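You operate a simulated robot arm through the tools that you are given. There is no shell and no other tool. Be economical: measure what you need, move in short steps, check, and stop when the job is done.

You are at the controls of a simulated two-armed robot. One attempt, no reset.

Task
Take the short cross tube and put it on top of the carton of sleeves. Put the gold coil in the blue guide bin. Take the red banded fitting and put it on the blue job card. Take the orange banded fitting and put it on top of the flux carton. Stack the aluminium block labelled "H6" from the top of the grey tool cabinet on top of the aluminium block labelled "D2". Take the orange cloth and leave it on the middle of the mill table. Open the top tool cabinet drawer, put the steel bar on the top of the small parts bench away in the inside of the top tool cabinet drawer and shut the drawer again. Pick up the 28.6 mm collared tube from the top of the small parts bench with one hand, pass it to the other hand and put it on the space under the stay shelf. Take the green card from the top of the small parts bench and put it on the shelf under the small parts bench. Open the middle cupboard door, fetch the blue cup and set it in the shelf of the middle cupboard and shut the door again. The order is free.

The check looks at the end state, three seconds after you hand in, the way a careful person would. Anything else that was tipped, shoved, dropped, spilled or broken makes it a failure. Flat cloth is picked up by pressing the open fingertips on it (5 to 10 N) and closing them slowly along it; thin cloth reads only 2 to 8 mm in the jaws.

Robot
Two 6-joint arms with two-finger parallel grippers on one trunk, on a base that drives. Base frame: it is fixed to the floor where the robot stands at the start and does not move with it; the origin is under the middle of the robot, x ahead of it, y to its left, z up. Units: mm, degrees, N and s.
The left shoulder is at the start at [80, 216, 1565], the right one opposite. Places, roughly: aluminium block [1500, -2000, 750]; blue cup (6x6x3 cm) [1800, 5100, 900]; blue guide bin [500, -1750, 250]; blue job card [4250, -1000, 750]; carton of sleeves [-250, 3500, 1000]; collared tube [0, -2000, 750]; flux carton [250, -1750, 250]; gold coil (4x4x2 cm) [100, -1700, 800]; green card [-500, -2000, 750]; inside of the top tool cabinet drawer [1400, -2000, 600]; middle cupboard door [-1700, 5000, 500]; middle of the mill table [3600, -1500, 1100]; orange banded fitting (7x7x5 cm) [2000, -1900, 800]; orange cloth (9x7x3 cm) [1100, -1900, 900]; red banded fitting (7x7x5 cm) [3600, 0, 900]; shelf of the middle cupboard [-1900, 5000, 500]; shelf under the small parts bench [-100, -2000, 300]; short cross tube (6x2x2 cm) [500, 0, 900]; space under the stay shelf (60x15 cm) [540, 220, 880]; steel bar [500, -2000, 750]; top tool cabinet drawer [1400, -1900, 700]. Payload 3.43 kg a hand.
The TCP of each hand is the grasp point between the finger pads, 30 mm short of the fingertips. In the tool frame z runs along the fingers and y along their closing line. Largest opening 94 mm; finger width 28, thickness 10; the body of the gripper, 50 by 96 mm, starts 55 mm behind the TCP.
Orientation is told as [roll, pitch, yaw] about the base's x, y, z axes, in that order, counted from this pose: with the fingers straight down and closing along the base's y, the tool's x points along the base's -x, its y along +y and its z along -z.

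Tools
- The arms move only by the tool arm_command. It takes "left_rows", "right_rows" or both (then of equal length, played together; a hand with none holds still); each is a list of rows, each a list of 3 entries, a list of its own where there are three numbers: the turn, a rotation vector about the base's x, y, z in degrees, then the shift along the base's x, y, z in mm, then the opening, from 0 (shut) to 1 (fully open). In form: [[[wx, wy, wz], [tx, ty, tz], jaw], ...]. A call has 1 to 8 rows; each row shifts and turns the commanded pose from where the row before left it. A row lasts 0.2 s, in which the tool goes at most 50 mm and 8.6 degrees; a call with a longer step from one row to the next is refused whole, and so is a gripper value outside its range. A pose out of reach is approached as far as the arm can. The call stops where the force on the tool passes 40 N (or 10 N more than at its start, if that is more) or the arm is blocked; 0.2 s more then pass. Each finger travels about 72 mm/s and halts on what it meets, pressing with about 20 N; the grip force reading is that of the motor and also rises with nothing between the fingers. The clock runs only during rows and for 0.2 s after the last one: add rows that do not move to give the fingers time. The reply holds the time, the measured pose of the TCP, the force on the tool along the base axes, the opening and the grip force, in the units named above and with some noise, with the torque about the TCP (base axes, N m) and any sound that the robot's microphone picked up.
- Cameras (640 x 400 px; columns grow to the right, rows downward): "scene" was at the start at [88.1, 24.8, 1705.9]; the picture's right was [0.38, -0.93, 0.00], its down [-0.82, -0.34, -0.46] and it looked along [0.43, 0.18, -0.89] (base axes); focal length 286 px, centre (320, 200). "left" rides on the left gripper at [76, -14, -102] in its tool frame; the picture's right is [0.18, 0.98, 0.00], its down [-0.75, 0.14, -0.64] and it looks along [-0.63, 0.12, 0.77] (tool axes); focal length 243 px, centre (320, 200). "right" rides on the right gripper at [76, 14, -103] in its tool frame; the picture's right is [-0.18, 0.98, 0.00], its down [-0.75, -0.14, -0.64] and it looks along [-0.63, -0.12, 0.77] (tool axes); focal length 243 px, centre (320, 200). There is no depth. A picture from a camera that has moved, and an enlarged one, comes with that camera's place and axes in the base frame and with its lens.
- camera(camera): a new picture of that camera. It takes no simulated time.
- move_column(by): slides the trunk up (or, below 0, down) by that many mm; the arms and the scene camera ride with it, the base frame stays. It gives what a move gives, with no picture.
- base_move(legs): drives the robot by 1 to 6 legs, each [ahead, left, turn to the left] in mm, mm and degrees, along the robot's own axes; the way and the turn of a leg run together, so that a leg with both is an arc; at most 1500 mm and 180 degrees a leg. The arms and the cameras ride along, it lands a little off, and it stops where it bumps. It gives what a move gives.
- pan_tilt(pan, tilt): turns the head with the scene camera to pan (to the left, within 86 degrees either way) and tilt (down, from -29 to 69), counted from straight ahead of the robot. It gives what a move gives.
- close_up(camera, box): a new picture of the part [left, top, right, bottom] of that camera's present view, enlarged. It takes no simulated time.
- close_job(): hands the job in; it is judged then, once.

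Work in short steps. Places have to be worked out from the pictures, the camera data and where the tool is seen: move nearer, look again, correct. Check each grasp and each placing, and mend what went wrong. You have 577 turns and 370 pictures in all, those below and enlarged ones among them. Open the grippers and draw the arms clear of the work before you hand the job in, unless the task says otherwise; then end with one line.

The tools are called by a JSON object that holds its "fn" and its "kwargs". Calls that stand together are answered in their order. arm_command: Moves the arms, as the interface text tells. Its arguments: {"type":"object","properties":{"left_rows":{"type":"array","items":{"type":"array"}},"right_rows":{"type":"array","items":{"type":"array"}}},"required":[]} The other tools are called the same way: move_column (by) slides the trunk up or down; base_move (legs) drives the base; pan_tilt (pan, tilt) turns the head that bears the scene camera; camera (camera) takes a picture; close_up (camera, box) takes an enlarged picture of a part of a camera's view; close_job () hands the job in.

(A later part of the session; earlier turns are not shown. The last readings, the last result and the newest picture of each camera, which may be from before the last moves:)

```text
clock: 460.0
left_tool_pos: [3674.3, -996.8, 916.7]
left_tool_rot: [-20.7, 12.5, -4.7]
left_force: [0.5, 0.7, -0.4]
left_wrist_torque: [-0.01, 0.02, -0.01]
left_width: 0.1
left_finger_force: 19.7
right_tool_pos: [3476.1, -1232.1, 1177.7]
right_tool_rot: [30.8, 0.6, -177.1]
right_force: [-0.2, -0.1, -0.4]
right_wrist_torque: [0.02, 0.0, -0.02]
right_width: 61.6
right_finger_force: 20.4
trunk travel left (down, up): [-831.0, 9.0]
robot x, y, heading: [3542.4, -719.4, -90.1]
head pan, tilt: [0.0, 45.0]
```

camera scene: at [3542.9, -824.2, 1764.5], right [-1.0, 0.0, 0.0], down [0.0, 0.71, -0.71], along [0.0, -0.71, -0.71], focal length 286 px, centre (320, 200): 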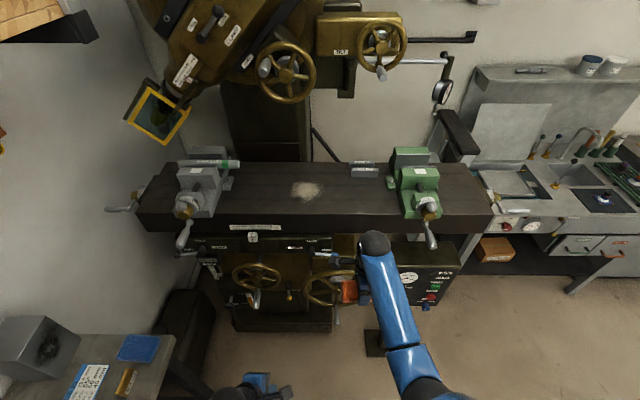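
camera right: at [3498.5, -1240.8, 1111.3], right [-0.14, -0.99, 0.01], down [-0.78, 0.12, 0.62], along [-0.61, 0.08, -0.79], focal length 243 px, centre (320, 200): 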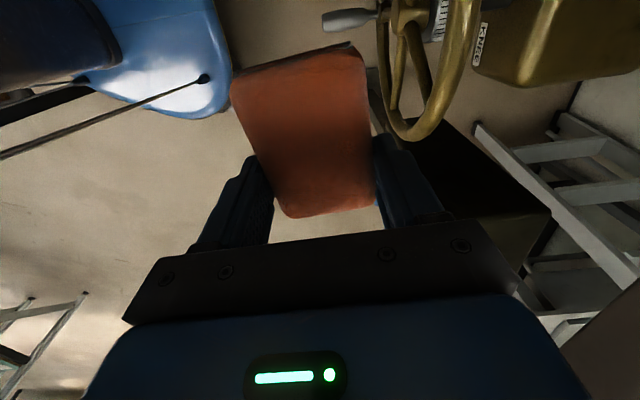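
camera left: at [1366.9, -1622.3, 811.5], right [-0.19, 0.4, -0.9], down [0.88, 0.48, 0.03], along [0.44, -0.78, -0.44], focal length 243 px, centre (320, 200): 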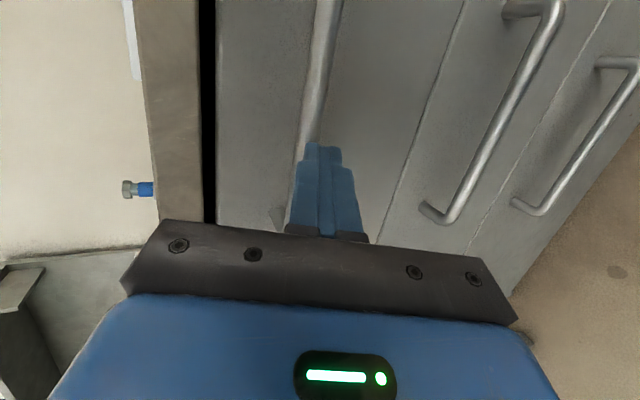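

{"fn": "arm_command", "kwargs": {"right_rows": [[[0, 0, 0], [25, 0, 30], 0.0], [[0, 0, 0], [30, 0, 20], 0.0], [[0, 0, 0], [0, 0, 0], 0.0]]}}

{"fn": "base_move", "kwargs": {"legs": [[0, 65, 0], [200, 0, 0]]}}

{"fn": "camera", "kwargs": {"camera": "scene"}}

{"fn": "camera", "kwargs": {"camera": "right"}}

```text
clock: 460.8
left_tool_pos: [3673.5, -995.3, 917.3]
left_tool_rot: [-20.8, 12.4, -4.5]
left_force: [0.1, -0.2, -0.1]
left_wrist_torque: [-0.01, -0.02, 0.0]
left_width: 0.1
left_finger_force: 20.2
right_tool_pos: [3529.8, -1229.4, 1226.0]
right_tool_rot: [30.7, 0.4, -177.2]
right_force: [0.2, -0.1, 0.1]
right_wrist_torque: [-0.01, 0.03, -0.04]
right_width: 61.2
right_finger_force: 19.6
trunk travel left (down, up): [-831.0, 9.0]
robot x, y, heading: [3545.5, -713.7, -89.8]
head pan, tilt: [0.0, 45.0]
```

```text
clock: 463.0
left_tool_pos: [3738.7, -1191.2, 918.5]
left_tool_rot: [-20.8, 12.5, -4.7]
left_force: [-0.5, 0.9, -0.7]
left_wrist_torque: [-0.02, -0.02, 0.0]
left_width: 0.0
left_finger_force: 20.0
right_tool_pos: [3593.0, -1423.1, 1227.9]
right_tool_rot: [31.1, 0.3, -177.1]
right_force: [0.6, -0.3, -1.3]
right_wrist_torque: [-0.01, 0.01, 0.0]
right_width: 61.1
right_finger_force: 20.0
trunk travel left (down, up): [-831.0, 9.0]
robot x, y, heading: [3605.7, -912.2, -89.9]
head pan, tilt: [0.0, 45.0]
```

```text
204 pictures are left
camera scene: at [3608.0, -1018.0, 1764.9], right [-1.0, 0.0, 0.0], down [0.0, 0.7, -0.71], along [0.0, -0.71, -0.7], focal length 286 px, centre (320, 200)
```

scene: 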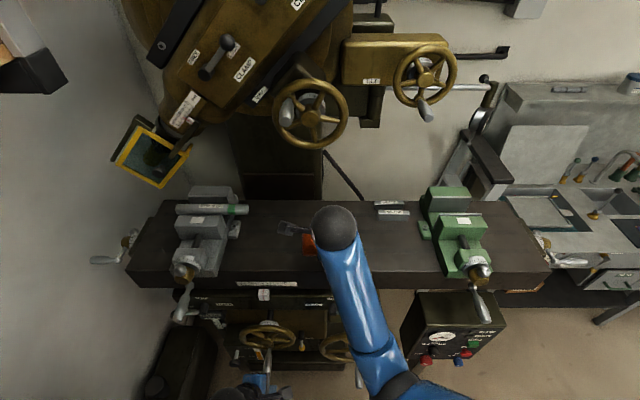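

```text
203 pictures are left
camera right: at [3667.0, -1381.2, 1324.3], right [-0.15, -0.85, 0.51], down [-0.78, 0.41, 0.47], along [-0.61, -0.32, -0.72], focal length 243 px, centre (320, 200)
```

right: 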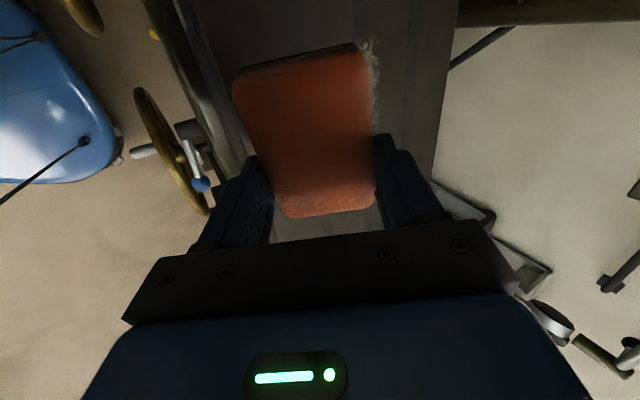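

Extend 75 mm and lower while reducing tilt as far as the arm allows.

{"fn": "arm_command", "kwargs": {"right_rows": [[[0, 0, 0], [0, -40, 0], 0.0], [[0, 0, 0], [0, -38, 0], 0.0], [[4, 0, 0], [0, 0, -15], 0.0], [[4, 0, 0], [0, 0, -15], 0.0], [[4, 0, 0], [0, 0, -10], 0.0], [[0, 0, 0], [0, 0, 0], 0.0]]}}

{"fn": "camera", "kwargs": {"camera": "right"}}

```text
clock: 464.4
left_tool_pos: [3739.3, -1194.1, 917.0]
left_tool_rot: [-20.7, 12.5, -4.8]
left_force: [0.0, -0.3, 0.3]
left_wrist_torque: [-0.04, 0.01, -0.03]
left_width: 0.2
left_finger_force: 19.9
right_tool_pos: [3594.0, -1506.0, 1187.5]
right_tool_rot: [18.8, 1.1, -177.4]
right_force: [-0.8, 0.4, -1.0]
right_wrist_torque: [-0.02, -0.03, 0.03]
right_width: 61.1
right_finger_force: 19.7
trunk travel left (down, up): [-831.0, 9.0]
robot x, y, heading: [3608.6, -912.3, -90.0]
head pan, tilt: [0.0, 45.0]
```

```text
202 pictures are left
camera right: at [3666.8, -1485.1, 1290.1], right [-0.15, -0.94, 0.31], down [-0.78, 0.31, 0.55], along [-0.61, -0.16, -0.77], focal length 243 px, centre (320, 200)
```

right: 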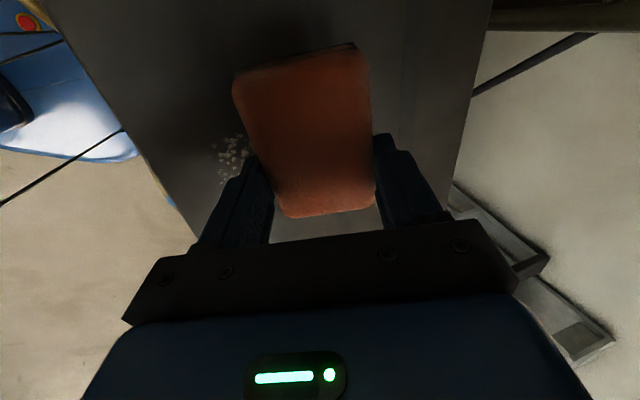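

Over the middle of the table. Continue lowering and untilting to contact.

{"fn": "arm_command", "kwargs": {"right_rows": [[[5, 0, 0], [0, 0, -8], 0.0], [[5, 0, 0], [0, 0, -8], 0.0], [[0, 0, 0], [0, 0, -6], 0.0], [[0, 0, 0], [0, 0, -4], 0.0], [[0, 0, 0], [0, 0, 0], 0.0]]}}

```text
clock: 465.6
left_tool_pos: [3738.0, -1194.2, 916.8]
left_tool_rot: [-20.7, 12.5, -4.8]
left_force: [0.2, 0.2, -1.3]
left_wrist_torque: [0.01, 0.01, -0.01]
left_width: 0.2
left_finger_force: 20.5
right_tool_pos: [3593.4, -1507.5, 1162.7]
right_tool_rot: [9.1, 1.4, -177.6]
right_force: [0.6, -5.7, 16.0]
right_wrist_torque: [0.17, 0.54, 0.14]
right_width: 61.2
right_finger_force: 19.7
trunk travel left (down, up): [-831.0, 9.0]
robot x, y, heading: [3610.2, -913.2, -89.8]
head pan, tilt: [0.0, 45.0]
```

Contact with the table. Open slowly and lift.

{"fn": "arm_command", "kwargs": {"right_rows": [[[0, 0, 0], [0, 0, 2], 0.65], [[0, 0, 0], [0, 0, 0], 0.8], [[0, 0, 0], [0, 0, 0], 0.95], [[0, 0, 0], [0, 0, 0], 1.0], [[0, 0, 0], [0, 0, 25], 1.0], [[0, 0, 0], [0, 0, 30], 1.0], [[-6, 0, 0], [0, 20, 20], 1.0]]}}

{"fn": "camera", "kwargs": {"camera": "right"}}

```text
clock: 467.2
left_tool_pos: [3737.1, -1193.7, 917.6]
left_tool_rot: [-20.8, 12.4, -4.7]
left_force: [-0.1, 0.3, 0.3]
left_wrist_torque: [0.01, 0.0, -0.01]
left_width: 0.0
left_finger_force: 20.0
right_tool_pos: [3600.7, -1513.8, 1204.2]
right_tool_rot: [14.9, 1.2, -177.3]
right_force: [-0.6, -0.2, 0.3]
right_wrist_torque: [-0.02, -0.02, 0.01]
right_width: 93.9
right_finger_force: 0.1
right hand out of reach, approached as far as the arm can: row 5, 6, 7
trunk travel left (down, up): [-831.0, 9.0]
robot x, y, heading: [3608.8, -916.9, -90.1]
head pan, tilt: [0.0, 45.0]
```

```text
201 pictures are left
camera right: at [3674.1, -1498.9, 1309.1], right [-0.15, -0.96, 0.25], down [-0.78, 0.27, 0.57], along [-0.61, -0.11, -0.78], focal length 243 px, centre (320, 200)
```

right: 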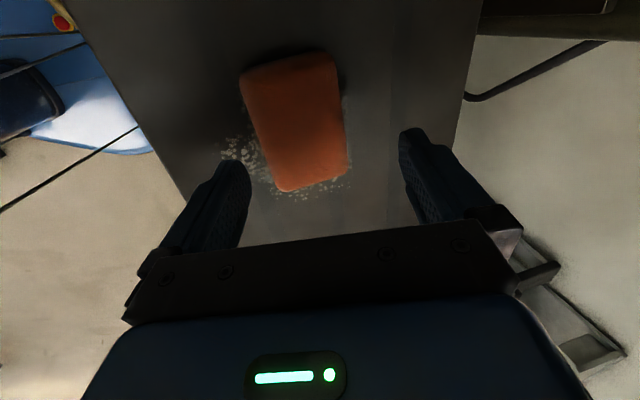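

Cloth lies on the mill table's middle. Back off, then look for the red fitting and the job card.

{"fn": "base_move", "kwargs": {"legs": [[-150, 0, 0]]}}

{"fn": "pan_tilt", "kwargs": {"pan": 60, "tilt": 50}}

{"fn": "camera", "kwargs": {"camera": "scene"}}

{"fn": "pan_tilt", "kwargs": {"pan": 86, "tilt": 40}}

{"fn": "camera", "kwargs": {"camera": "scene"}}

```text
clock: 468.6
left_tool_pos: [3738.0, -1049.1, 915.5]
left_tool_rot: [-20.4, 12.5, -4.8]
left_force: [-0.1, -0.3, -0.4]
left_wrist_torque: [-0.02, 0.03, 0.01]
left_width: 0.0
left_finger_force: 19.9
right_tool_pos: [3599.3, -1368.8, 1201.3]
right_tool_rot: [14.7, 1.2, -177.7]
right_force: [0.0, -0.7, 0.1]
right_wrist_torque: [0.01, 0.0, -0.03]
right_width: 94.0
right_finger_force: 0.1
trunk travel left (down, up): [-831.0, 9.0]
robot x, y, heading: [3604.8, -765.8, -90.1]
head pan, tilt: [0.0, 45.0]
```

```text
clock: 469.9
left_tool_pos: [3738.6, -1045.8, 915.7]
left_tool_rot: [-20.7, 12.5, -4.9]
left_force: [-0.6, 0.2, -0.4]
left_wrist_torque: [0.0, 0.01, -0.02]
left_width: 0.0
left_finger_force: 19.5
right_tool_pos: [3598.2, -1366.9, 1203.9]
right_tool_rot: [15.0, 1.2, -177.6]
right_force: [-0.5, -0.7, 0.9]
right_wrist_torque: [0.01, 0.0, -0.02]
right_width: 94.1
right_finger_force: 0.1
trunk travel left (down, up): [-831.0, 9.0]
robot x, y, heading: [3607.5, -765.1, -90.0]
head pan, tilt: [60.0, 50.0]
```

```text
200 pictures are left
camera scene: at [3673.4, -834.0, 1757.4], right [-0.5, -0.87, 0.0], down [-0.66, 0.38, -0.64], along [0.56, -0.32, -0.77], focal length 286 px, centre (320, 200)
```

scene: 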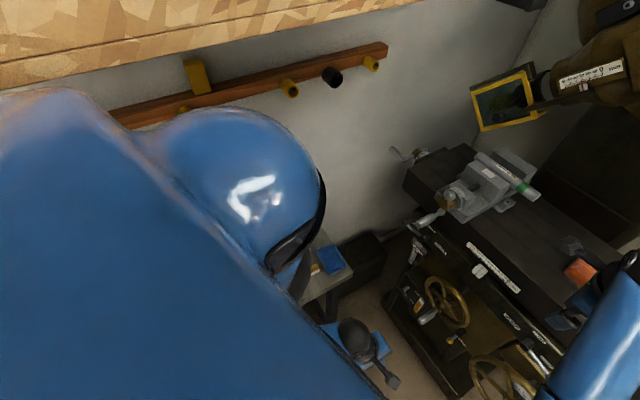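

```text
clock: 470.8
left_tool_pos: [3736.6, -1045.2, 917.7]
left_tool_rot: [-20.7, 12.5, -4.9]
left_force: [0.2, 1.2, 0.7]
left_wrist_torque: [0.0, 0.03, 0.0]
left_width: 0.0
left_finger_force: 20.2
right_tool_pos: [3598.7, -1367.5, 1203.7]
right_tool_rot: [14.8, 1.2, -177.6]
right_force: [-0.5, -0.4, -0.6]
right_wrist_torque: [0.0, -0.01, -0.02]
right_width: 93.8
right_finger_force: 0.2
trunk travel left (down, up): [-831.0, 9.0]
robot x, y, heading: [3605.2, -761.8, -90.0]
head pan, tilt: [85.9, 40.0]
```

```text
199 pictures are left
camera scene: at [3691.5, -800.1, 1771.6], right [-0.07, -1.0, 0.0], down [-0.64, 0.05, -0.77], along [0.76, -0.05, -0.64], focal length 286 px, centre (320, 200)
```

scene: 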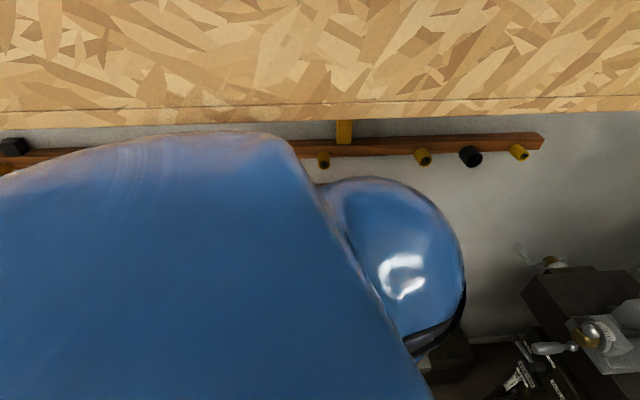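

I need to retract the hand before moving sideways: tilt more and pull back.

{"fn": "arm_command", "kwargs": {"right_rows": [[[-8, 0, 0], [0, 30, 10], 0.3], [[-8, 0, 0], [0, 40, 10], 0.3], [[-8, 0, 0], [0, 40, 0], 0.3], [[-4, 0, 0], [0, 40, 0], 0.3], [[0, 0, 0], [0, 20, 0], 0.3], [[0, 0, 0], [0, 0, 0], 0.3]]}}

{"fn": "base_move", "kwargs": {"legs": [[-50, 0, 0], [0, -700, 0]]}}

{"fn": "pan_tilt", "kwargs": {"pan": 80, "tilt": 30}}

{"fn": "camera", "kwargs": {"camera": "scene"}}

```text
clock: 472.2
left_tool_pos: [3736.5, -1045.8, 915.4]
left_tool_rot: [-20.7, 12.6, -4.9]
left_force: [-0.1, 0.6, 0.2]
left_wrist_torque: [-0.01, -0.02, 0.0]
left_width: 0.1
left_finger_force: 20.1
right_tool_pos: [3599.4, -1196.7, 1223.8]
right_tool_rot: [42.9, -0.2, -177.3]
right_force: [1.4, -0.4, -0.2]
right_wrist_torque: [0.03, -0.03, 0.0]
right_width: 28.2
right_finger_force: 0.1
trunk travel left (down, up): [-831.0, 9.0]
robot x, y, heading: [3607.1, -766.2, -90.1]
head pan, tilt: [85.9, 40.0]
```

```text
clock: 476.6
left_tool_pos: [3038.5, -997.8, 916.8]
left_tool_rot: [-20.6, 12.5, -4.4]
left_force: [-0.1, -1.3, 1.0]
left_wrist_torque: [0.02, 0.01, 0.0]
left_width: 0.0
left_finger_force: 20.4
right_tool_pos: [2904.5, -1149.0, 1223.5]
right_tool_rot: [42.9, -0.2, -176.7]
right_force: [-0.5, -0.2, -0.8]
right_wrist_torque: [0.03, 0.02, -0.02]
right_width: 28.1
right_finger_force: 0.0
trunk travel left (down, up): [-831.0, 9.0]
robot x, y, heading: [2908.3, -718.5, -89.6]
head pan, tilt: [85.9, 40.0]
```

```text
clock: 477.3
left_tool_pos: [3039.1, -997.8, 915.5]
left_tool_rot: [-20.8, 12.5, -4.3]
left_force: [0.0, 1.2, 0.0]
left_wrist_torque: [-0.02, 0.03, 0.0]
left_width: 0.0
left_finger_force: 19.9
right_tool_pos: [2902.8, -1148.8, 1223.2]
right_tool_rot: [42.8, -0.1, -176.8]
right_force: [1.2, 0.8, 0.4]
right_wrist_torque: [0.0, 0.02, 0.0]
right_width: 28.3
right_finger_force: 0.0
trunk travel left (down, up): [-831.0, 9.0]
robot x, y, heading: [2906.2, -716.9, -89.4]
head pan, tilt: [80.0, 30.0]
```

```text
198 pictures are left
camera scene: at [2995.8, -761.2, 1786.9], right [-0.17, -0.99, 0.0], down [-0.49, 0.08, -0.87], along [0.85, -0.14, -0.5], focal length 286 px, centre (320, 200)
```

scene: 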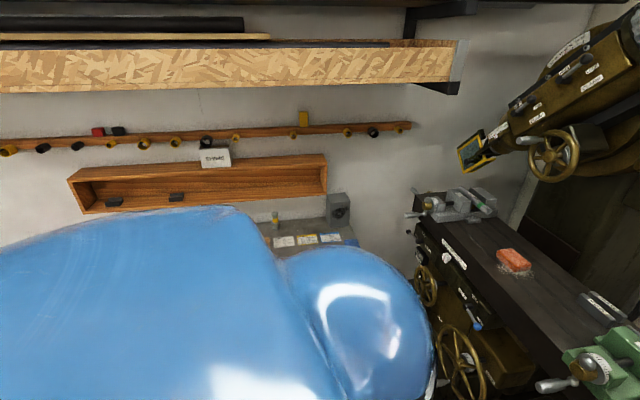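

Turn to face +x and look at the benches there.

{"fn": "base_move", "kwargs": {"legs": [[0, 0, 90]]}}

{"fn": "pan_tilt", "kwargs": {"pan": 15, "tilt": 30}}

{"fn": "camera", "kwargs": {"camera": "scene"}}

```text
clock: 481.5
left_tool_pos: [3184.6, -580.2, 917.0]
left_tool_rot: [-20.7, 12.5, 86.7]
left_force: [0.8, -0.6, 0.6]
left_wrist_torque: [0.04, -0.03, 0.04]
left_width: 0.2
left_finger_force: 20.1
right_tool_pos: [3339.0, -713.9, 1223.3]
right_tool_rot: [42.9, 0.1, -85.7]
right_force: [-0.2, -0.1, 0.1]
right_wrist_torque: [0.01, 0.0, -0.02]
right_width: 28.0
right_finger_force: 0.1
trunk travel left (down, up): [-831.0, 9.0]
robot x, y, heading: [2905.1, -718.6, 1.8]
head pan, tilt: [80.0, 30.0]
```

```text
clock: 482.9
left_tool_pos: [3185.3, -579.9, 915.2]
left_tool_rot: [-20.7, 12.4, 86.5]
left_force: [0.4, 0.4, -0.1]
left_wrist_torque: [0.0, 0.0, -0.01]
left_width: 0.1
left_finger_force: 20.3
right_tool_pos: [3339.8, -713.3, 1223.3]
right_tool_rot: [43.0, 0.0, -85.7]
right_force: [-1.1, 0.0, -0.5]
right_wrist_torque: [-0.01, 0.01, 0.02]
right_width: 28.4
right_finger_force: 0.0
trunk travel left (down, up): [-831.0, 9.0]
robot x, y, heading: [2908.8, -717.0, 1.5]
head pan, tilt: [15.0, 30.0]
```

```text
197 pictures are left
camera scene: at [3022.6, -689.6, 1787.0], right [0.28, -0.96, 0.0], down [-0.48, -0.14, -0.87], along [0.83, 0.25, -0.5], focal length 286 px, centre (320, 200)
```

scene: 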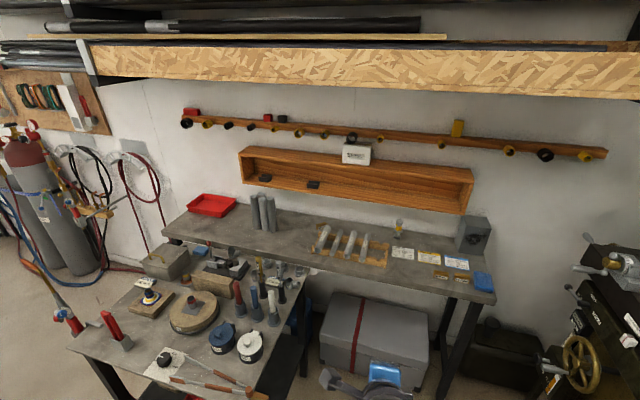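

{"fn": "close_up", "kwargs": {"camera": "scene", "box": [60, 230, 310, 395]}}

{"fn": "close_up", "kwargs": {"camera": "scene", "box": [370, 225, 500, 310]}}

```text
2.42 times, centred on (185, 312) of scene
camera zoom: at [3022.6, -689.6, 1787.0], right [0.28, -0.96, 0.0], down [-0.48, -0.14, -0.87], along [0.83, 0.25, -0.5], focal length 694 px, centre (647, -73)
```

zoom: 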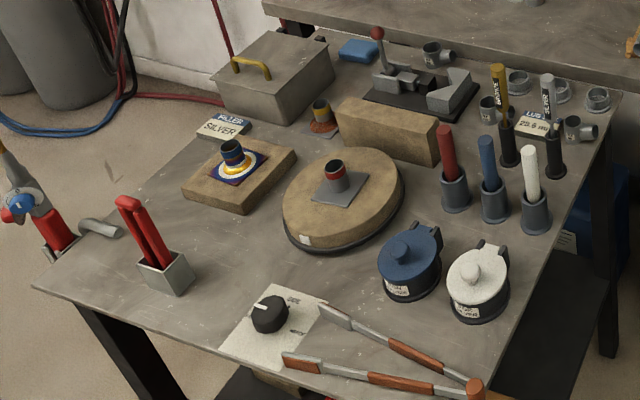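

```text
4.71 times, centred on (435, 268) of scene
camera zoom: at [3022.6, -689.6, 1787.0], right [0.28, -0.96, 0.0], down [-0.48, -0.14, -0.87], along [0.83, 0.25, -0.5], focal length 1348 px, centre (-221, -118)
```

zoom: 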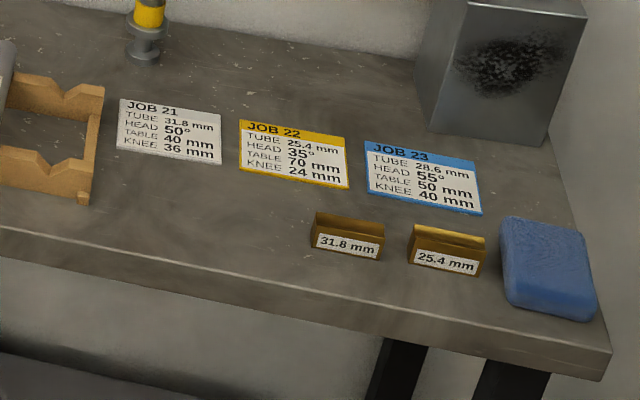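

Found: red-banded fitting at ≈[3580,-24] on a turntable; blue job card is JOB 23 at ≈[4200,-1015]. Straighten the right hand (tool down), then yaw it to close laterally.

{"fn": "arm_command", "kwargs": {"right_rows": [[[0, 8.4, 0], [15, 0, -45], 0.6], [[0, 8.4, 0], [15, 0, -45], 0.6], [[0, 8.4, 0], [15, 0, -45], 0.6], [[0, 8.4, 0], [15, 0, -40], 0.6], [[0, 8.4, 0], [10, 0, -25], 0.6], [[0, 0, 0], [0, 0, 0], 0.6]]}}

{"fn": "arm_command", "kwargs": {"right_rows": [[[0, 0, 8.4], [0, -10, 0], 0.6], [[0, 0, 8.4], [0, -10, 0], 0.6], [[0, 0, 8.4], [0, -10, 0], 0.6], [[0, 0, 8.4], [0, -10, 0], 0.6], [[0, 0, 8.4], [0, 0, 0], 0.6], [[0, 0, 8.4], [0, 0, 0], 0.6], [[0, 0, 8.4], [0, 0, 0], 0.6], [[0, 0, 8.4], [0, 0, 0], 0.6]]}}

{"fn": "arm_command", "kwargs": {"right_rows": [[[0, 0, 8.4], [0, 0, 0], 0.6], [[0, 0, 8.4], [0, 0, 0], 0.6], [[0, 0, 2], [0, 0, 0], 0.6], [[0, 0, 0], [0, 0, 0], 0.6]]}}

{"fn": "base_move", "kwargs": {"legs": [[0, 790, 0]]}}

{"fn": "pan_tilt", "kwargs": {"pan": 0, "tilt": 40}}

{"fn": "camera", "kwargs": {"camera": "scene"}}

```text
clock: 484.3
left_tool_pos: [3183.9, -580.4, 916.5]
left_tool_rot: [-20.7, 12.6, 86.6]
left_force: [-0.3, 0.7, -0.4]
left_wrist_torque: [0.02, 0.02, -0.05]
left_width: 0.1
left_finger_force: 19.8
right_tool_pos: [3410.9, -713.9, 1021.5]
right_tool_rot: [0.9, 2.7, -86.9]
right_force: [0.3, -0.9, -0.1]
right_wrist_torque: [-0.03, 0.0, 0.02]
right_width: 56.3
right_finger_force: 0.1
trunk travel left (down, up): [-831.0, 9.0]
robot x, y, heading: [2907.7, -717.6, 1.4]
head pan, tilt: [15.0, 30.0]
```

```text
clock: 486.1
left_tool_pos: [3184.6, -578.8, 916.1]
left_tool_rot: [-20.6, 12.4, 86.5]
left_force: [0.1, 1.0, 0.6]
left_wrist_torque: [0.01, -0.01, -0.01]
left_width: 0.0
left_finger_force: 20.1
right_tool_pos: [3410.3, -752.9, 1023.6]
right_tool_rot: [1.0, 2.7, -19.5]
right_force: [1.1, 0.0, 0.1]
right_wrist_torque: [0.04, -0.02, -0.01]
right_width: 56.7
right_finger_force: 0.0
trunk travel left (down, up): [-831.0, 9.0]
robot x, y, heading: [2903.3, -715.3, 1.5]
head pan, tilt: [15.0, 30.0]
```

```text
clock: 487.1
left_tool_pos: [3184.5, -580.7, 915.9]
left_tool_rot: [-20.7, 12.5, 86.6]
left_force: [-0.4, -0.5, 0.7]
left_wrist_torque: [0.03, 0.02, 0.01]
left_width: 0.0
left_finger_force: 20.3
right_tool_pos: [3408.9, -753.9, 1022.9]
right_tool_rot: [1.0, 2.7, -0.8]
right_force: [-0.1, 0.3, -0.1]
right_wrist_torque: [-0.03, -0.01, -0.01]
right_width: 56.5
right_finger_force: 0.0
trunk travel left (down, up): [-831.0, 9.0]
robot x, y, heading: [2908.7, -716.5, 1.9]
head pan, tilt: [15.0, 30.0]
```

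```text
clock: 491.4
left_tool_pos: [3169.9, 214.1, 915.5]
left_tool_rot: [-20.6, 12.4, 86.1]
left_force: [0.5, -0.2, -0.1]
left_wrist_torque: [0.01, 0.02, -0.01]
left_width: 0.2
left_finger_force: 19.8
right_tool_pos: [3393.8, 38.3, 1023.2]
right_tool_rot: [1.2, 2.6, -1.4]
right_force: [0.6, -0.8, 0.4]
right_wrist_torque: [-0.01, 0.05, 0.0]
right_width: 56.3
right_finger_force: 0.0
trunk travel left (down, up): [-831.0, 9.0]
robot x, y, heading: [2889.5, 78.1, 1.0]
head pan, tilt: [15.0, 30.0]
```

```text
clock: 492.1
left_tool_pos: [3168.5, 215.1, 915.2]
left_tool_rot: [-20.6, 12.5, 86.0]
left_force: [0.4, -0.6, 0.6]
left_wrist_torque: [0.01, -0.02, 0.02]
left_width: 0.1
left_finger_force: 20.7
right_tool_pos: [3392.4, 39.0, 1022.2]
right_tool_rot: [1.0, 2.7, -1.5]
right_force: [0.8, -0.6, -0.4]
right_wrist_torque: [0.02, 0.03, 0.01]
right_width: 56.3
right_finger_force: 0.0
trunk travel left (down, up): [-831.0, 9.0]
robot x, y, heading: [2891.4, 78.4, 0.9]
head pan, tilt: [0.0, 40.0]
```

```text
194 pictures are left
camera scene: at [3004.1, 83.2, 1771.7], right [0.02, -1.0, 0.0], down [-0.64, -0.01, -0.77], along [0.77, 0.01, -0.64], focal length 286 px, centre (320, 200)
```

scene: 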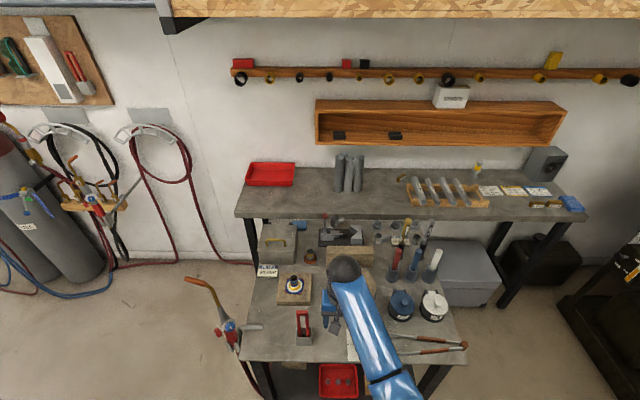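

{"fn": "camera", "kwargs": {"camera": "right"}}

```text
193 pictures are left
camera right: at [3321.2, 52.3, 1129.8], right [0.21, 0.98, 0.01], down [0.78, -0.17, 0.6], along [0.59, -0.12, -0.8], focal length 243 px, centre (320, 200)
```

right: 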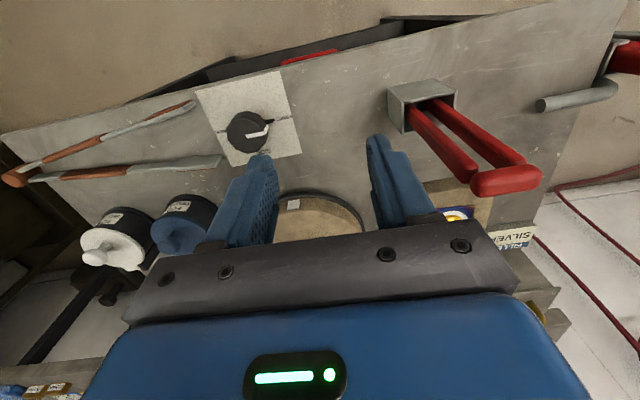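

Shift the hand to y≈-22 and advance the base.

{"fn": "arm_command", "kwargs": {"right_rows": [[[0, 0, 0], [0, -30, 0], 0.6], [[0, 0, 0], [0, -30, 0], 0.6], [[0, 0, 0], [0, 0, 0], 0.6]]}}

{"fn": "base_move", "kwargs": {"legs": [[110, 0, -0.9]]}}

{"fn": "camera", "kwargs": {"camera": "right"}}

```text
clock: 492.9
left_tool_pos: [3168.1, 216.1, 916.4]
left_tool_rot: [-20.7, 12.4, 86.1]
left_force: [0.6, 1.1, 0.4]
left_wrist_torque: [0.01, -0.01, 0.01]
left_width: 0.0
left_finger_force: 20.5
right_tool_pos: [3392.6, -21.5, 1024.4]
right_tool_rot: [1.0, 2.7, -1.3]
right_force: [0.4, 0.3, -0.6]
right_wrist_torque: [0.01, 0.03, -0.01]
right_width: 56.6
right_finger_force: 0.1
trunk travel left (down, up): [-831.0, 9.0]
robot x, y, heading: [2891.3, 82.7, 0.8]
head pan, tilt: [0.0, 40.0]
```

```text
clock: 494.1
left_tool_pos: [3275.5, 211.9, 918.2]
left_tool_rot: [-21.0, 12.4, 85.3]
left_force: [-0.6, 0.3, -0.3]
left_wrist_torque: [-0.01, -0.04, 0.05]
left_width: 0.1
left_finger_force: 20.2
right_tool_pos: [3496.0, -26.6, 1027.2]
right_tool_rot: [1.0, 2.3, -2.1]
right_force: [0.1, -0.6, 0.7]
right_wrist_torque: [0.01, -0.03, -0.01]
right_width: 56.3
right_finger_force: 0.0
trunk travel left (down, up): [-831.0, 9.0]
robot x, y, heading: [3000.6, 81.1, 0.2]
head pan, tilt: [0.0, 40.0]
```

```text
192 pictures are left
camera right: at [3424.3, -11.7, 1133.5], right [0.22, 0.98, 0.01], down [0.77, -0.18, 0.61], along [0.59, -0.13, -0.79], focal length 243 px, centre (320, 200)
```

right: 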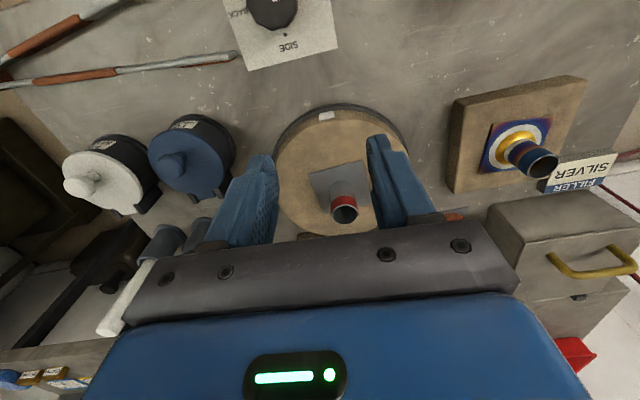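

{"fn": "close_up", "kwargs": {"camera": "right", "box": [260, 90, 420, 240]}}

```text
2.67 times, centred on (340, 165) of right
camera zoom: at [3424.3, -11.7, 1133.5], right [0.22, 0.98, 0.01], down [0.77, -0.18, 0.61], along [0.59, -0.13, -0.79], focal length 647 px, centre (267, 293)
```

zoom: 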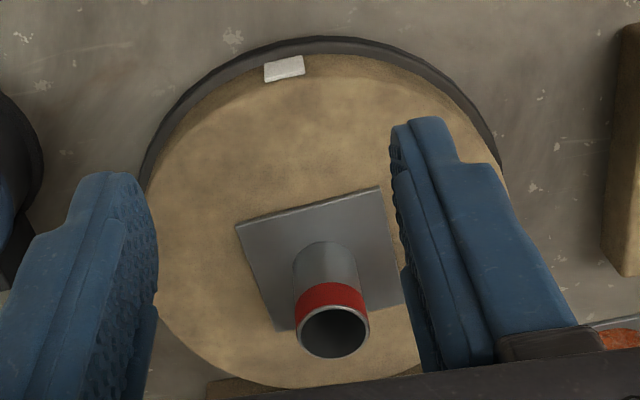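

Red fitting: vertical tube on a square plate, at ≈[3595,-22], top z ≈ 937. Move over it.

{"fn": "arm_command", "kwargs": {"right_rows": [[[0, 0, 0], [45, 2, 0], 0.7], [[0, 0, 0], [45, 2, 0], 0.7], [[0, 0, 0], [0, 0, -30], 0.7], [[0, 0, 0], [0, 0, 0], 0.7]]}}

{"fn": "camera", "kwargs": {"camera": "right"}}

```text
clock: 495.1
left_tool_pos: [3281.4, 212.8, 914.4]
left_tool_rot: [-20.6, 12.5, 85.4]
left_force: [-0.1, 0.2, 0.7]
left_wrist_torque: [0.0, 0.0, 0.0]
left_width: 0.1
left_finger_force: 20.1
right_tool_pos: [3594.1, -23.1, 993.4]
right_tool_rot: [1.0, 2.8, -2.1]
right_force: [0.6, 0.6, 1.2]
right_wrist_torque: [0.01, 0.02, 0.0]
right_width: 65.6
right_finger_force: 0.0
trunk travel left (down, up): [-831.0, 9.0]
robot x, y, heading: [2997.7, 80.7, 0.2]
head pan, tilt: [0.0, 40.0]
```

```text
190 pictures are left
camera right: at [3522.2, -9.3, 1100.3], right [0.22, 0.98, 0.01], down [0.78, -0.18, 0.6], along [0.59, -0.13, -0.8], focal length 243 px, centre (320, 200)
```

right: 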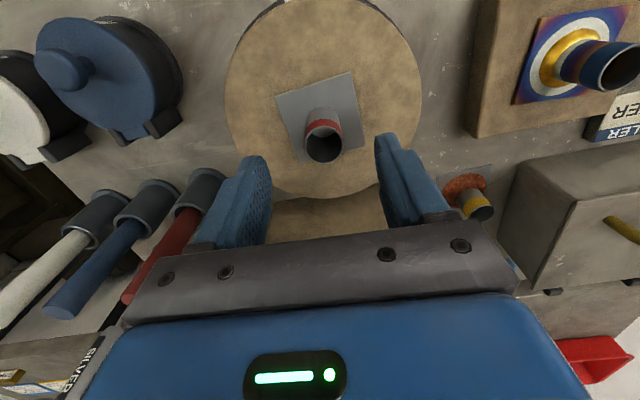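

Tube top at [3596,-23,936]. Descend and grip.

{"fn": "arm_command", "kwargs": {"right_rows": [[[0, 0, 0], [2, 0, -25], 0.7], [[0, 0, 0], [0, 0, -25], 0.7], [[0, 0, 0], [0, 0, -5], 0.7], [[0, 0, 0], [0, 0, 0], 0.4], [[0, 0, 0], [0, 0, 0], 0.2], [[0, 0, 0], [0, 0, 0], 0.2], [[0, 0, 0], [0, 0, 0], 0.2]]}}

{"fn": "camera", "kwargs": {"camera": "right"}}

```text
clock: 496.7
left_tool_pos: [3279.9, 211.6, 916.1]
left_tool_rot: [-20.7, 12.6, 85.3]
left_force: [0.8, -0.3, 1.2]
left_wrist_torque: [0.0, -0.03, 0.02]
left_width: 0.3
left_finger_force: 19.9
right_tool_pos: [3593.0, -23.1, 939.9]
right_tool_rot: [1.0, 2.7, -2.1]
right_force: [-1.0, -0.8, 3.1]
right_wrist_torque: [-0.23, 0.12, 0.04]
right_width: 28.2
right_finger_force: 20.2
trunk travel left (down, up): [-831.0, 9.0]
robot x, y, heading: [2998.3, 86.2, 0.2]
head pan, tilt: [0.0, 40.0]
```

```text
189 pictures are left
camera right: at [3521.9, -9.0, 1045.5], right [0.22, 0.98, 0.01], down [0.78, -0.18, 0.6], along [0.59, -0.13, -0.8], focal length 243 px, centre (320, 200)
```

right: 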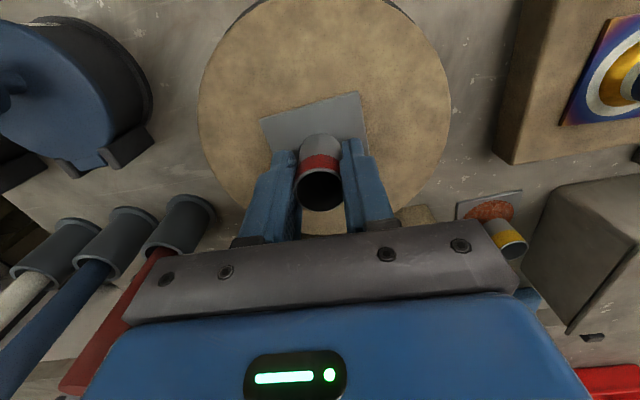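

Gripped (28 mm). Lift and check.

{"fn": "arm_command", "kwargs": {"right_rows": [[[0, 0, 0], [0, 0, 20], 0.2], [[0, 0, 0], [0, 0, 35], 0.2], [[0, 0, 0], [0, 0, 30], 0.2], [[0, 0, 0], [0, 0, 0], 0.2]]}}

{"fn": "camera", "kwargs": {"camera": "right"}}

```text
clock: 497.7
left_tool_pos: [3281.3, 211.4, 915.5]
left_tool_rot: [-20.6, 12.5, 85.3]
left_force: [0.1, 0.7, 0.5]
left_wrist_torque: [0.02, -0.02, 0.01]
left_width: 0.4
left_finger_force: 20.0
right_tool_pos: [3593.5, -21.3, 1024.5]
right_tool_rot: [1.0, 2.8, -2.1]
right_force: [0.4, 0.5, -2.2]
right_wrist_torque: [0.01, 0.01, 0.01]
right_width: 28.2
right_finger_force: 19.8
trunk travel left (down, up): [-831.0, 9.0]
robot x, y, heading: [2998.0, 81.1, 0.1]
head pan, tilt: [0.0, 40.0]
```

```text
188 pictures are left
camera right: at [3522.5, -7.4, 1131.4], right [0.22, 0.98, 0.01], down [0.78, -0.18, 0.6], along [0.59, -0.13, -0.8], focal length 243 px, centre (320, 200)
```

right: 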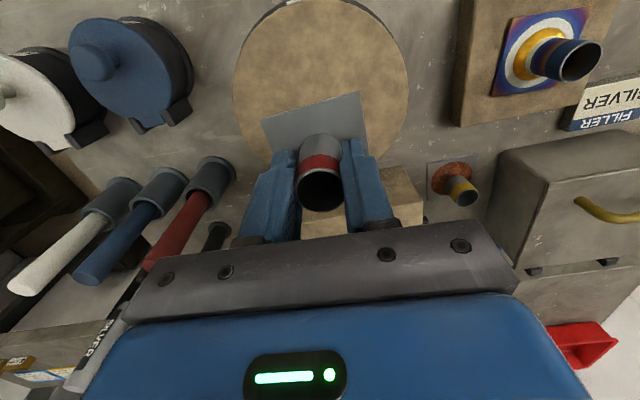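

Held. Back away and drive round toward the job cards.

{"fn": "base_move", "kwargs": {"legs": [[-300, 0, 0], [0, -990, 0], [730, 0, 0]]}}

{"fn": "pan_tilt", "kwargs": {"pan": -10, "tilt": 40}}

{"fn": "camera", "kwargs": {"camera": "scene"}}

```text
clock: 508.0
left_tool_pos: [3710.7, -759.4, 916.8]
left_tool_rot: [-20.7, 12.5, 85.0]
left_force: [-1.0, 0.2, -0.1]
left_wrist_torque: [0.04, 0.0, 0.0]
left_width: 0.0
left_finger_force: 20.5
right_tool_pos: [4022.2, -996.9, 1025.3]
right_tool_rot: [1.0, 2.7, -2.5]
right_force: [0.3, -0.7, -1.6]
right_wrist_torque: [0.03, 0.02, 0.0]
right_width: 28.2
right_finger_force: 19.8
trunk travel left (down, up): [-831.0, 9.0]
robot x, y, heading: [3430.5, -889.0, -0.2]
head pan, tilt: [0.0, 40.0]
```

```text
clock: 508.7
left_tool_pos: [3711.5, -760.2, 915.8]
left_tool_rot: [-20.7, 12.4, 85.0]
left_force: [0.3, 0.5, 0.2]
left_wrist_torque: [-0.01, -0.01, -0.02]
left_width: 0.0
left_finger_force: 19.6
right_tool_pos: [4023.0, -995.5, 1024.2]
right_tool_rot: [1.0, 2.8, -2.5]
right_force: [0.0, -0.2, -1.5]
right_wrist_torque: [-0.02, 0.0, 0.0]
right_width: 28.0
right_finger_force: 20.2
trunk travel left (down, up): [-831.0, 9.0]
robot x, y, heading: [3429.6, -890.1, -0.4]
head pan, tilt: [-10.0, 40.0]
```

```text
187 pictures are left
camera scene: at [3542.8, -903.6, 1771.7], right [-0.18, -0.98, 0.0], down [-0.63, 0.11, -0.77], along [0.75, -0.14, -0.64], focal length 286 px, centre (320, 200)
```

scene: 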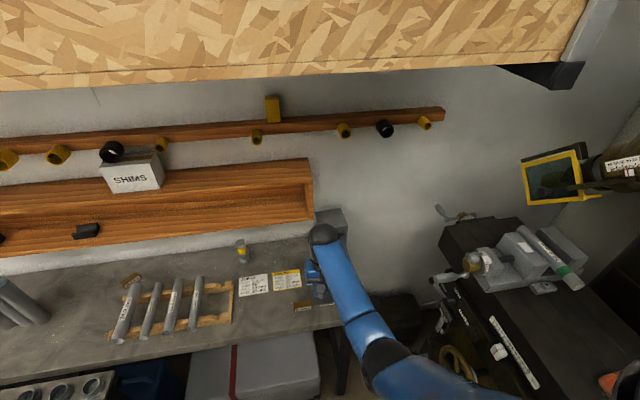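

{"fn": "camera", "kwargs": {"camera": "right"}}

```text
186 pictures are left
camera right: at [3951.3, -981.7, 1131.4], right [0.23, 0.97, 0.01], down [0.78, -0.19, 0.6], along [0.59, -0.13, -0.8], focal length 243 px, centre (320, 200)
```

right: 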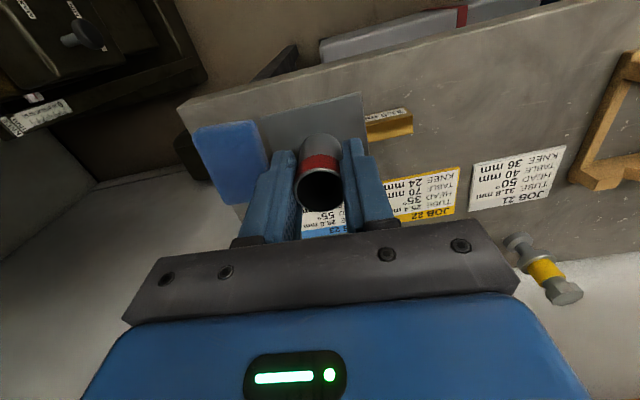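

JOB 23 lies under/ahead of the hand. Advance 140 and look again.

{"fn": "base_move", "kwargs": {"legs": [[140, 0, 0.4]]}}

{"fn": "arm_command", "kwargs": {"right_rows": [[[0, 0, 0], [0, -15, -30], 0.2], [[0, 0, 0], [0, -10, -30], 0.2], [[0, 0, 0], [0, 0, 0], 0.2]]}}

{"fn": "camera", "kwargs": {"camera": "right"}}

```text
clock: 510.1
left_tool_pos: [3846.1, -757.3, 917.6]
left_tool_rot: [-20.8, 12.4, 85.4]
left_force: [-0.6, -0.1, -0.1]
left_wrist_torque: [0.0, -0.01, 0.03]
left_width: 0.1
left_finger_force: 19.6
right_tool_pos: [4159.4, -991.2, 1026.9]
right_tool_rot: [0.9, 2.6, -1.9]
right_force: [-0.8, 0.0, -1.7]
right_wrist_torque: [0.03, 0.0, 0.0]
right_width: 28.2
right_finger_force: 20.0
trunk travel left (down, up): [-831.0, 9.0]
robot x, y, heading: [3569.0, -889.7, 0.4]
head pan, tilt: [-10.0, 40.0]
```

```text
clock: 510.9
left_tool_pos: [3849.8, -759.1, 915.6]
left_tool_rot: [-20.7, 12.5, 85.4]
left_force: [0.5, -0.3, -0.8]
left_wrist_torque: [0.04, 0.01, 0.01]
left_width: 0.0
left_finger_force: 20.0
right_tool_pos: [4163.7, -1017.8, 964.3]
right_tool_rot: [1.0, 2.8, -2.0]
right_force: [-0.1, -0.2, -1.0]
right_wrist_torque: [0.04, 0.0, 0.01]
right_width: 28.0
right_finger_force: 19.8
trunk travel left (down, up): [-831.0, 9.0]
robot x, y, heading: [3570.4, -888.2, 0.3]
head pan, tilt: [-10.0, 40.0]
```

```text
185 pictures are left
camera right: at [4091.7, -1003.9, 1070.8], right [0.22, 0.98, 0.01], down [0.78, -0.18, 0.6], along [0.59, -0.13, -0.8], focal length 243 px, centre (320, 200)
```

right: 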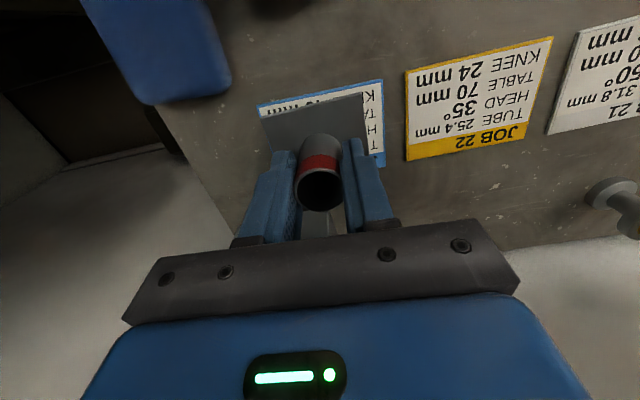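

Card centre ≈[4198,-1018]. Shift +34 in x and lower.

{"fn": "arm_command", "kwargs": {"right_rows": [[[0, 0, 0], [34, -1, -10], 0.2], [[0, 0, 0], [0, 0, -30], 0.2], [[0, 0, 0], [0, 0, -25], 0.2], [[0, 0, 0], [0, 0, 0], 0.2]]}}

{"fn": "camera", "kwargs": {"camera": "right"}}

```text
clock: 511.9
left_tool_pos: [3847.7, -757.9, 916.3]
left_tool_rot: [-20.6, 12.5, 85.4]
left_force: [-0.3, 0.1, -0.2]
left_wrist_torque: [0.01, -0.05, -0.01]
left_width: 0.1
left_finger_force: 20.6
right_tool_pos: [4193.0, -1018.4, 905.5]
right_tool_rot: [1.0, 2.4, -2.0]
right_force: [4.5, 2.1, 14.6]
right_wrist_torque: [-0.43, -0.22, 0.17]
right_width: 28.5
right_finger_force: 20.2
right hand out of reach, approached as far as the arm can: row 3
trunk travel left (down, up): [-831.0, 9.0]
robot x, y, heading: [3567.9, -884.1, 0.4]
head pan, tilt: [-10.0, 40.0]
```

```text
184 pictures are left
camera right: at [4121.9, -1004.4, 1011.9], right [0.22, 0.98, 0.01], down [0.77, -0.18, 0.61], along [0.59, -0.13, -0.79], focal length 243 px, centre (320, 200)
```

right: 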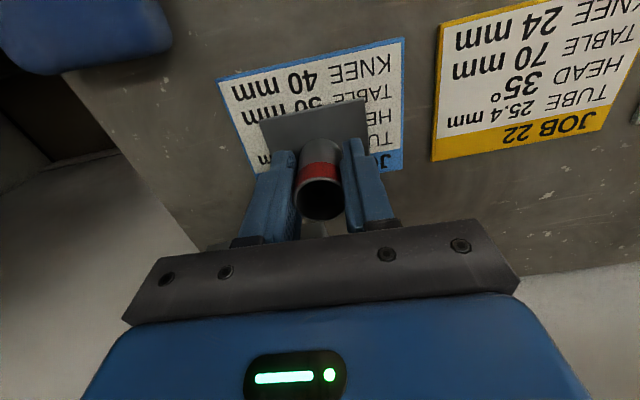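

Contact at z≈851 (bench is higher than I'd assumed); the recomputed card centre is ≈[4185,-1015]. Lift 6 mm, shift -8 in x, and set down.

{"fn": "arm_command", "kwargs": {"right_rows": [[[0, 0, 0], [0, 0, 8], 0.2], [[0, 0, 0], [-8, 2, 0], 0.2], [[0, 0, 0], [0, 0, 0], 0.2]]}}

{"fn": "arm_command", "kwargs": {"right_rows": [[[0, 0, 0], [0, 0, -4], 0.2], [[0, 0, 0], [0, 0, -3], 0.2], [[0, 0, 0], [0, 0, 0], 0.2]]}}

```text
clock: 512.7
left_tool_pos: [3848.6, -757.7, 916.8]
left_tool_rot: [-20.6, 12.5, 85.5]
left_force: [-0.1, 0.6, -0.3]
left_wrist_torque: [-0.01, 0.01, 0.03]
left_width: 0.0
left_finger_force: 20.4
right_tool_pos: [4184.1, -1016.0, 910.4]
right_tool_rot: [1.0, 2.9, -2.0]
right_force: [-0.2, -1.1, -1.7]
right_wrist_torque: [0.0, -0.01, 0.01]
right_width: 27.9
right_finger_force: 19.6
trunk travel left (down, up): [-831.0, 9.0]
robot x, y, heading: [3567.8, -892.6, 0.5]
head pan, tilt: [-10.0, 40.0]
```

```text
clock: 513.5
left_tool_pos: [3849.0, -758.6, 917.3]
left_tool_rot: [-20.7, 12.5, 85.5]
left_force: [-0.5, -0.3, -0.6]
left_wrist_torque: [-0.03, -0.01, -0.03]
left_width: 0.0
left_finger_force: 20.3
right_tool_pos: [4184.7, -1015.6, 905.6]
right_tool_rot: [1.0, 2.6, -2.0]
right_force: [2.4, 0.1, 8.9]
right_wrist_torque: [-0.33, -0.17, 0.08]
right_width: 27.7
right_finger_force: 19.8
trunk travel left (down, up): [-831.0, 9.0]
robot x, y, heading: [3570.4, -888.7, 0.1]
head pan, tilt: [-10.0, 40.0]
```

Seated. Release and raise.

{"fn": "arm_command", "kwargs": {"right_rows": [[[0, 0, 0], [0, 0, 0], 0.45], [[0, 0, 0], [0, 0, 0], 0.6], [[0, 0, 0], [0, 0, 0], 0.6], [[0, 0, 0], [0, 0, 30], 0.6], [[0, 0, 0], [0, 0, 45], 0.6], [[0, 0, 0], [0, 0, 30], 0.6], [[0, 0, 0], [0, 0, 0], 0.6]]}}

{"fn": "camera", "kwargs": {"camera": "right"}}

```text
clock: 515.1
left_tool_pos: [3850.4, -758.8, 915.4]
left_tool_rot: [-20.6, 12.5, 85.5]
left_force: [-0.5, -0.7, -0.6]
left_wrist_torque: [-0.02, 0.01, -0.01]
left_width: 0.0
left_finger_force: 19.9
right_tool_pos: [4183.7, -1016.5, 1007.9]
right_tool_rot: [0.9, 2.8, -2.0]
right_force: [-0.7, -0.4, -0.7]
right_wrist_torque: [0.0, 0.01, -0.01]
right_width: 56.2
right_finger_force: 0.1
trunk travel left (down, up): [-831.0, 9.0]
robot x, y, heading: [3571.1, -888.1, 0.2]
head pan, tilt: [-10.0, 40.0]
```

```text
183 pictures are left
camera right: at [4112.4, -1002.0, 1115.2], right [0.22, 0.98, 0.01], down [0.78, -0.18, 0.6], along [0.59, -0.13, -0.8], focal length 243 px, centre (320, 200)
```

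right: 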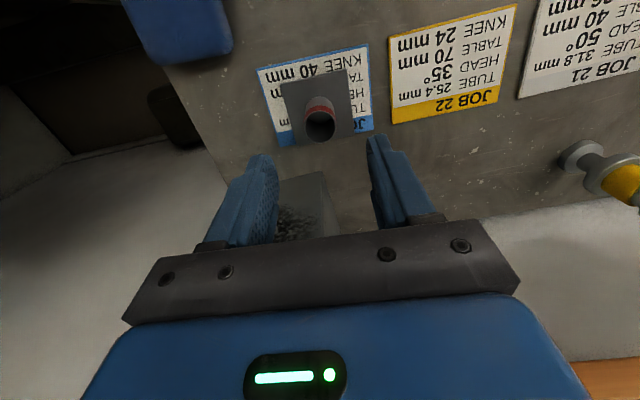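

Red fitting stands on the JOB 23 card. Now the orange fitting at the sink: back out, turn and approach.

{"fn": "base_move", "kwargs": {"legs": [[-1300, 0, 0], [0, 0, -90], [0, -215, 0], [250, 0, 0]]}}

{"fn": "pan_tilt", "kwargs": {"pan": 0, "tilt": 45}}

{"fn": "camera", "kwargs": {"camera": "scene"}}

{"fn": "camera", "kwargs": {"camera": "right"}}

```text
clock: 528.1
left_tool_pos: [2202.0, -1438.2, 917.5]
left_tool_rot: [-20.8, 12.5, -2.0]
left_force: [-0.4, 0.0, 1.1]
left_wrist_torque: [-0.03, -0.01, -0.01]
left_width: 0.1
left_finger_force: 19.6
right_tool_pos: [1958.7, -1783.8, 1010.4]
right_tool_rot: [1.0, 2.6, -89.4]
right_force: [-0.6, 0.9, -0.4]
right_wrist_torque: [-0.02, 0.01, 0.0]
right_width: 56.3
right_finger_force: 0.0
trunk travel left (down, up): [-831.0, 9.0]
robot x, y, heading: [2057.0, -1168.6, -87.1]
head pan, tilt: [-10.0, 40.0]
```

```text
clock: 528.8
left_tool_pos: [2201.1, -1439.1, 915.9]
left_tool_rot: [-20.7, 12.4, -2.0]
left_force: [-0.5, 0.4, -0.4]
left_wrist_torque: [0.01, 0.02, -0.03]
left_width: 0.1
left_finger_force: 20.0
right_tool_pos: [1958.1, -1785.1, 1009.7]
right_tool_rot: [1.0, 2.8, -89.4]
right_force: [0.0, 0.7, -0.4]
right_wrist_torque: [0.01, -0.03, -0.03]
right_width: 56.3
right_finger_force: 0.1
trunk travel left (down, up): [-831.0, 9.0]
robot x, y, heading: [2054.6, -1164.4, -87.1]
head pan, tilt: [0.0, 45.0]
```

```text
182 pictures are left
camera scene: at [2062.3, -1276.3, 1764.6], right [-1.0, -0.05, 0.0], down [-0.04, 0.71, -0.71], along [0.03, -0.71, -0.71], focal length 286 px, centre (320, 200)
```

scene: 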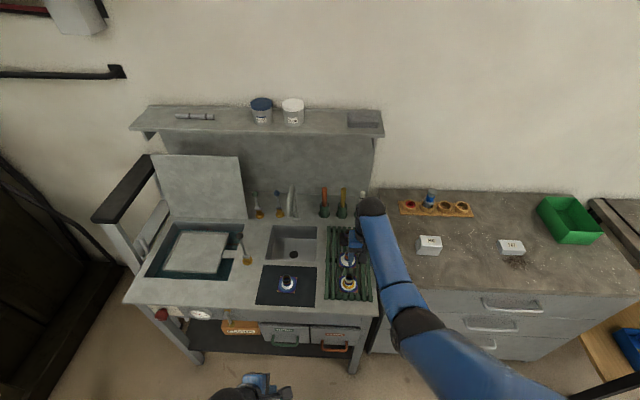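

```text
181 pictures are left
camera right: at [1969.8, -1715.2, 1115.6], right [0.98, -0.17, 0.01], down [-0.14, -0.78, 0.6], along [-0.1, -0.59, -0.8], focal length 243 px, centre (320, 200)
```

right: 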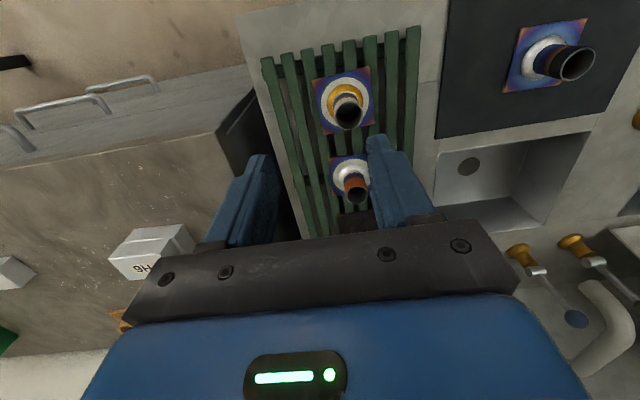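

{"fn": "close_up", "kwargs": {"camera": "right", "box": [270, 50, 420, 240]}}

{"fn": "close_up", "kwargs": {"camera": "scene", "box": [240, 215, 400, 315]}}

```text
2.11 times, centred on (345, 145) of right
camera zoom: at [1969.8, -1715.2, 1115.6], right [0.98, -0.17, 0.01], down [-0.14, -0.78, 0.6], along [-0.1, -0.59, -0.8], focal length 511 px, centre (267, 316)
```

zoom: 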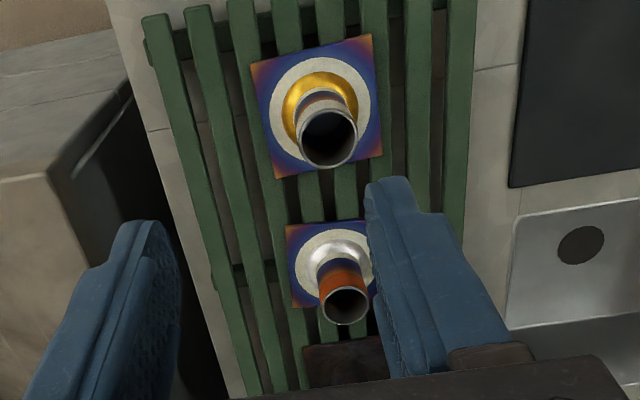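

```text
4.00 times, centred on (320, 265) of scene
camera zoom: at [2062.3, -1276.3, 1764.6], right [-1.0, -0.05, 0.0], down [-0.04, 0.71, -0.71], along [0.03, -0.71, -0.71], focal length 1146 px, centre (320, -60)
```

zoom: 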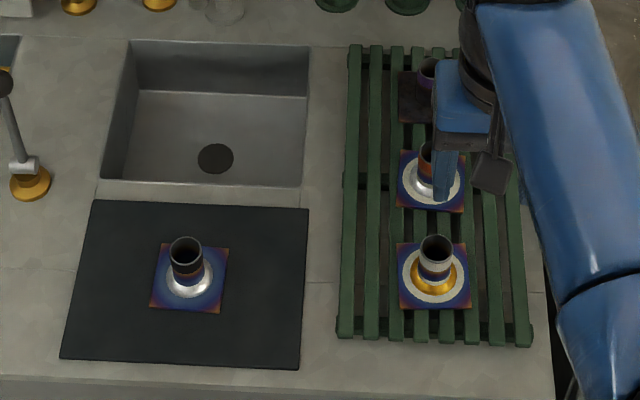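

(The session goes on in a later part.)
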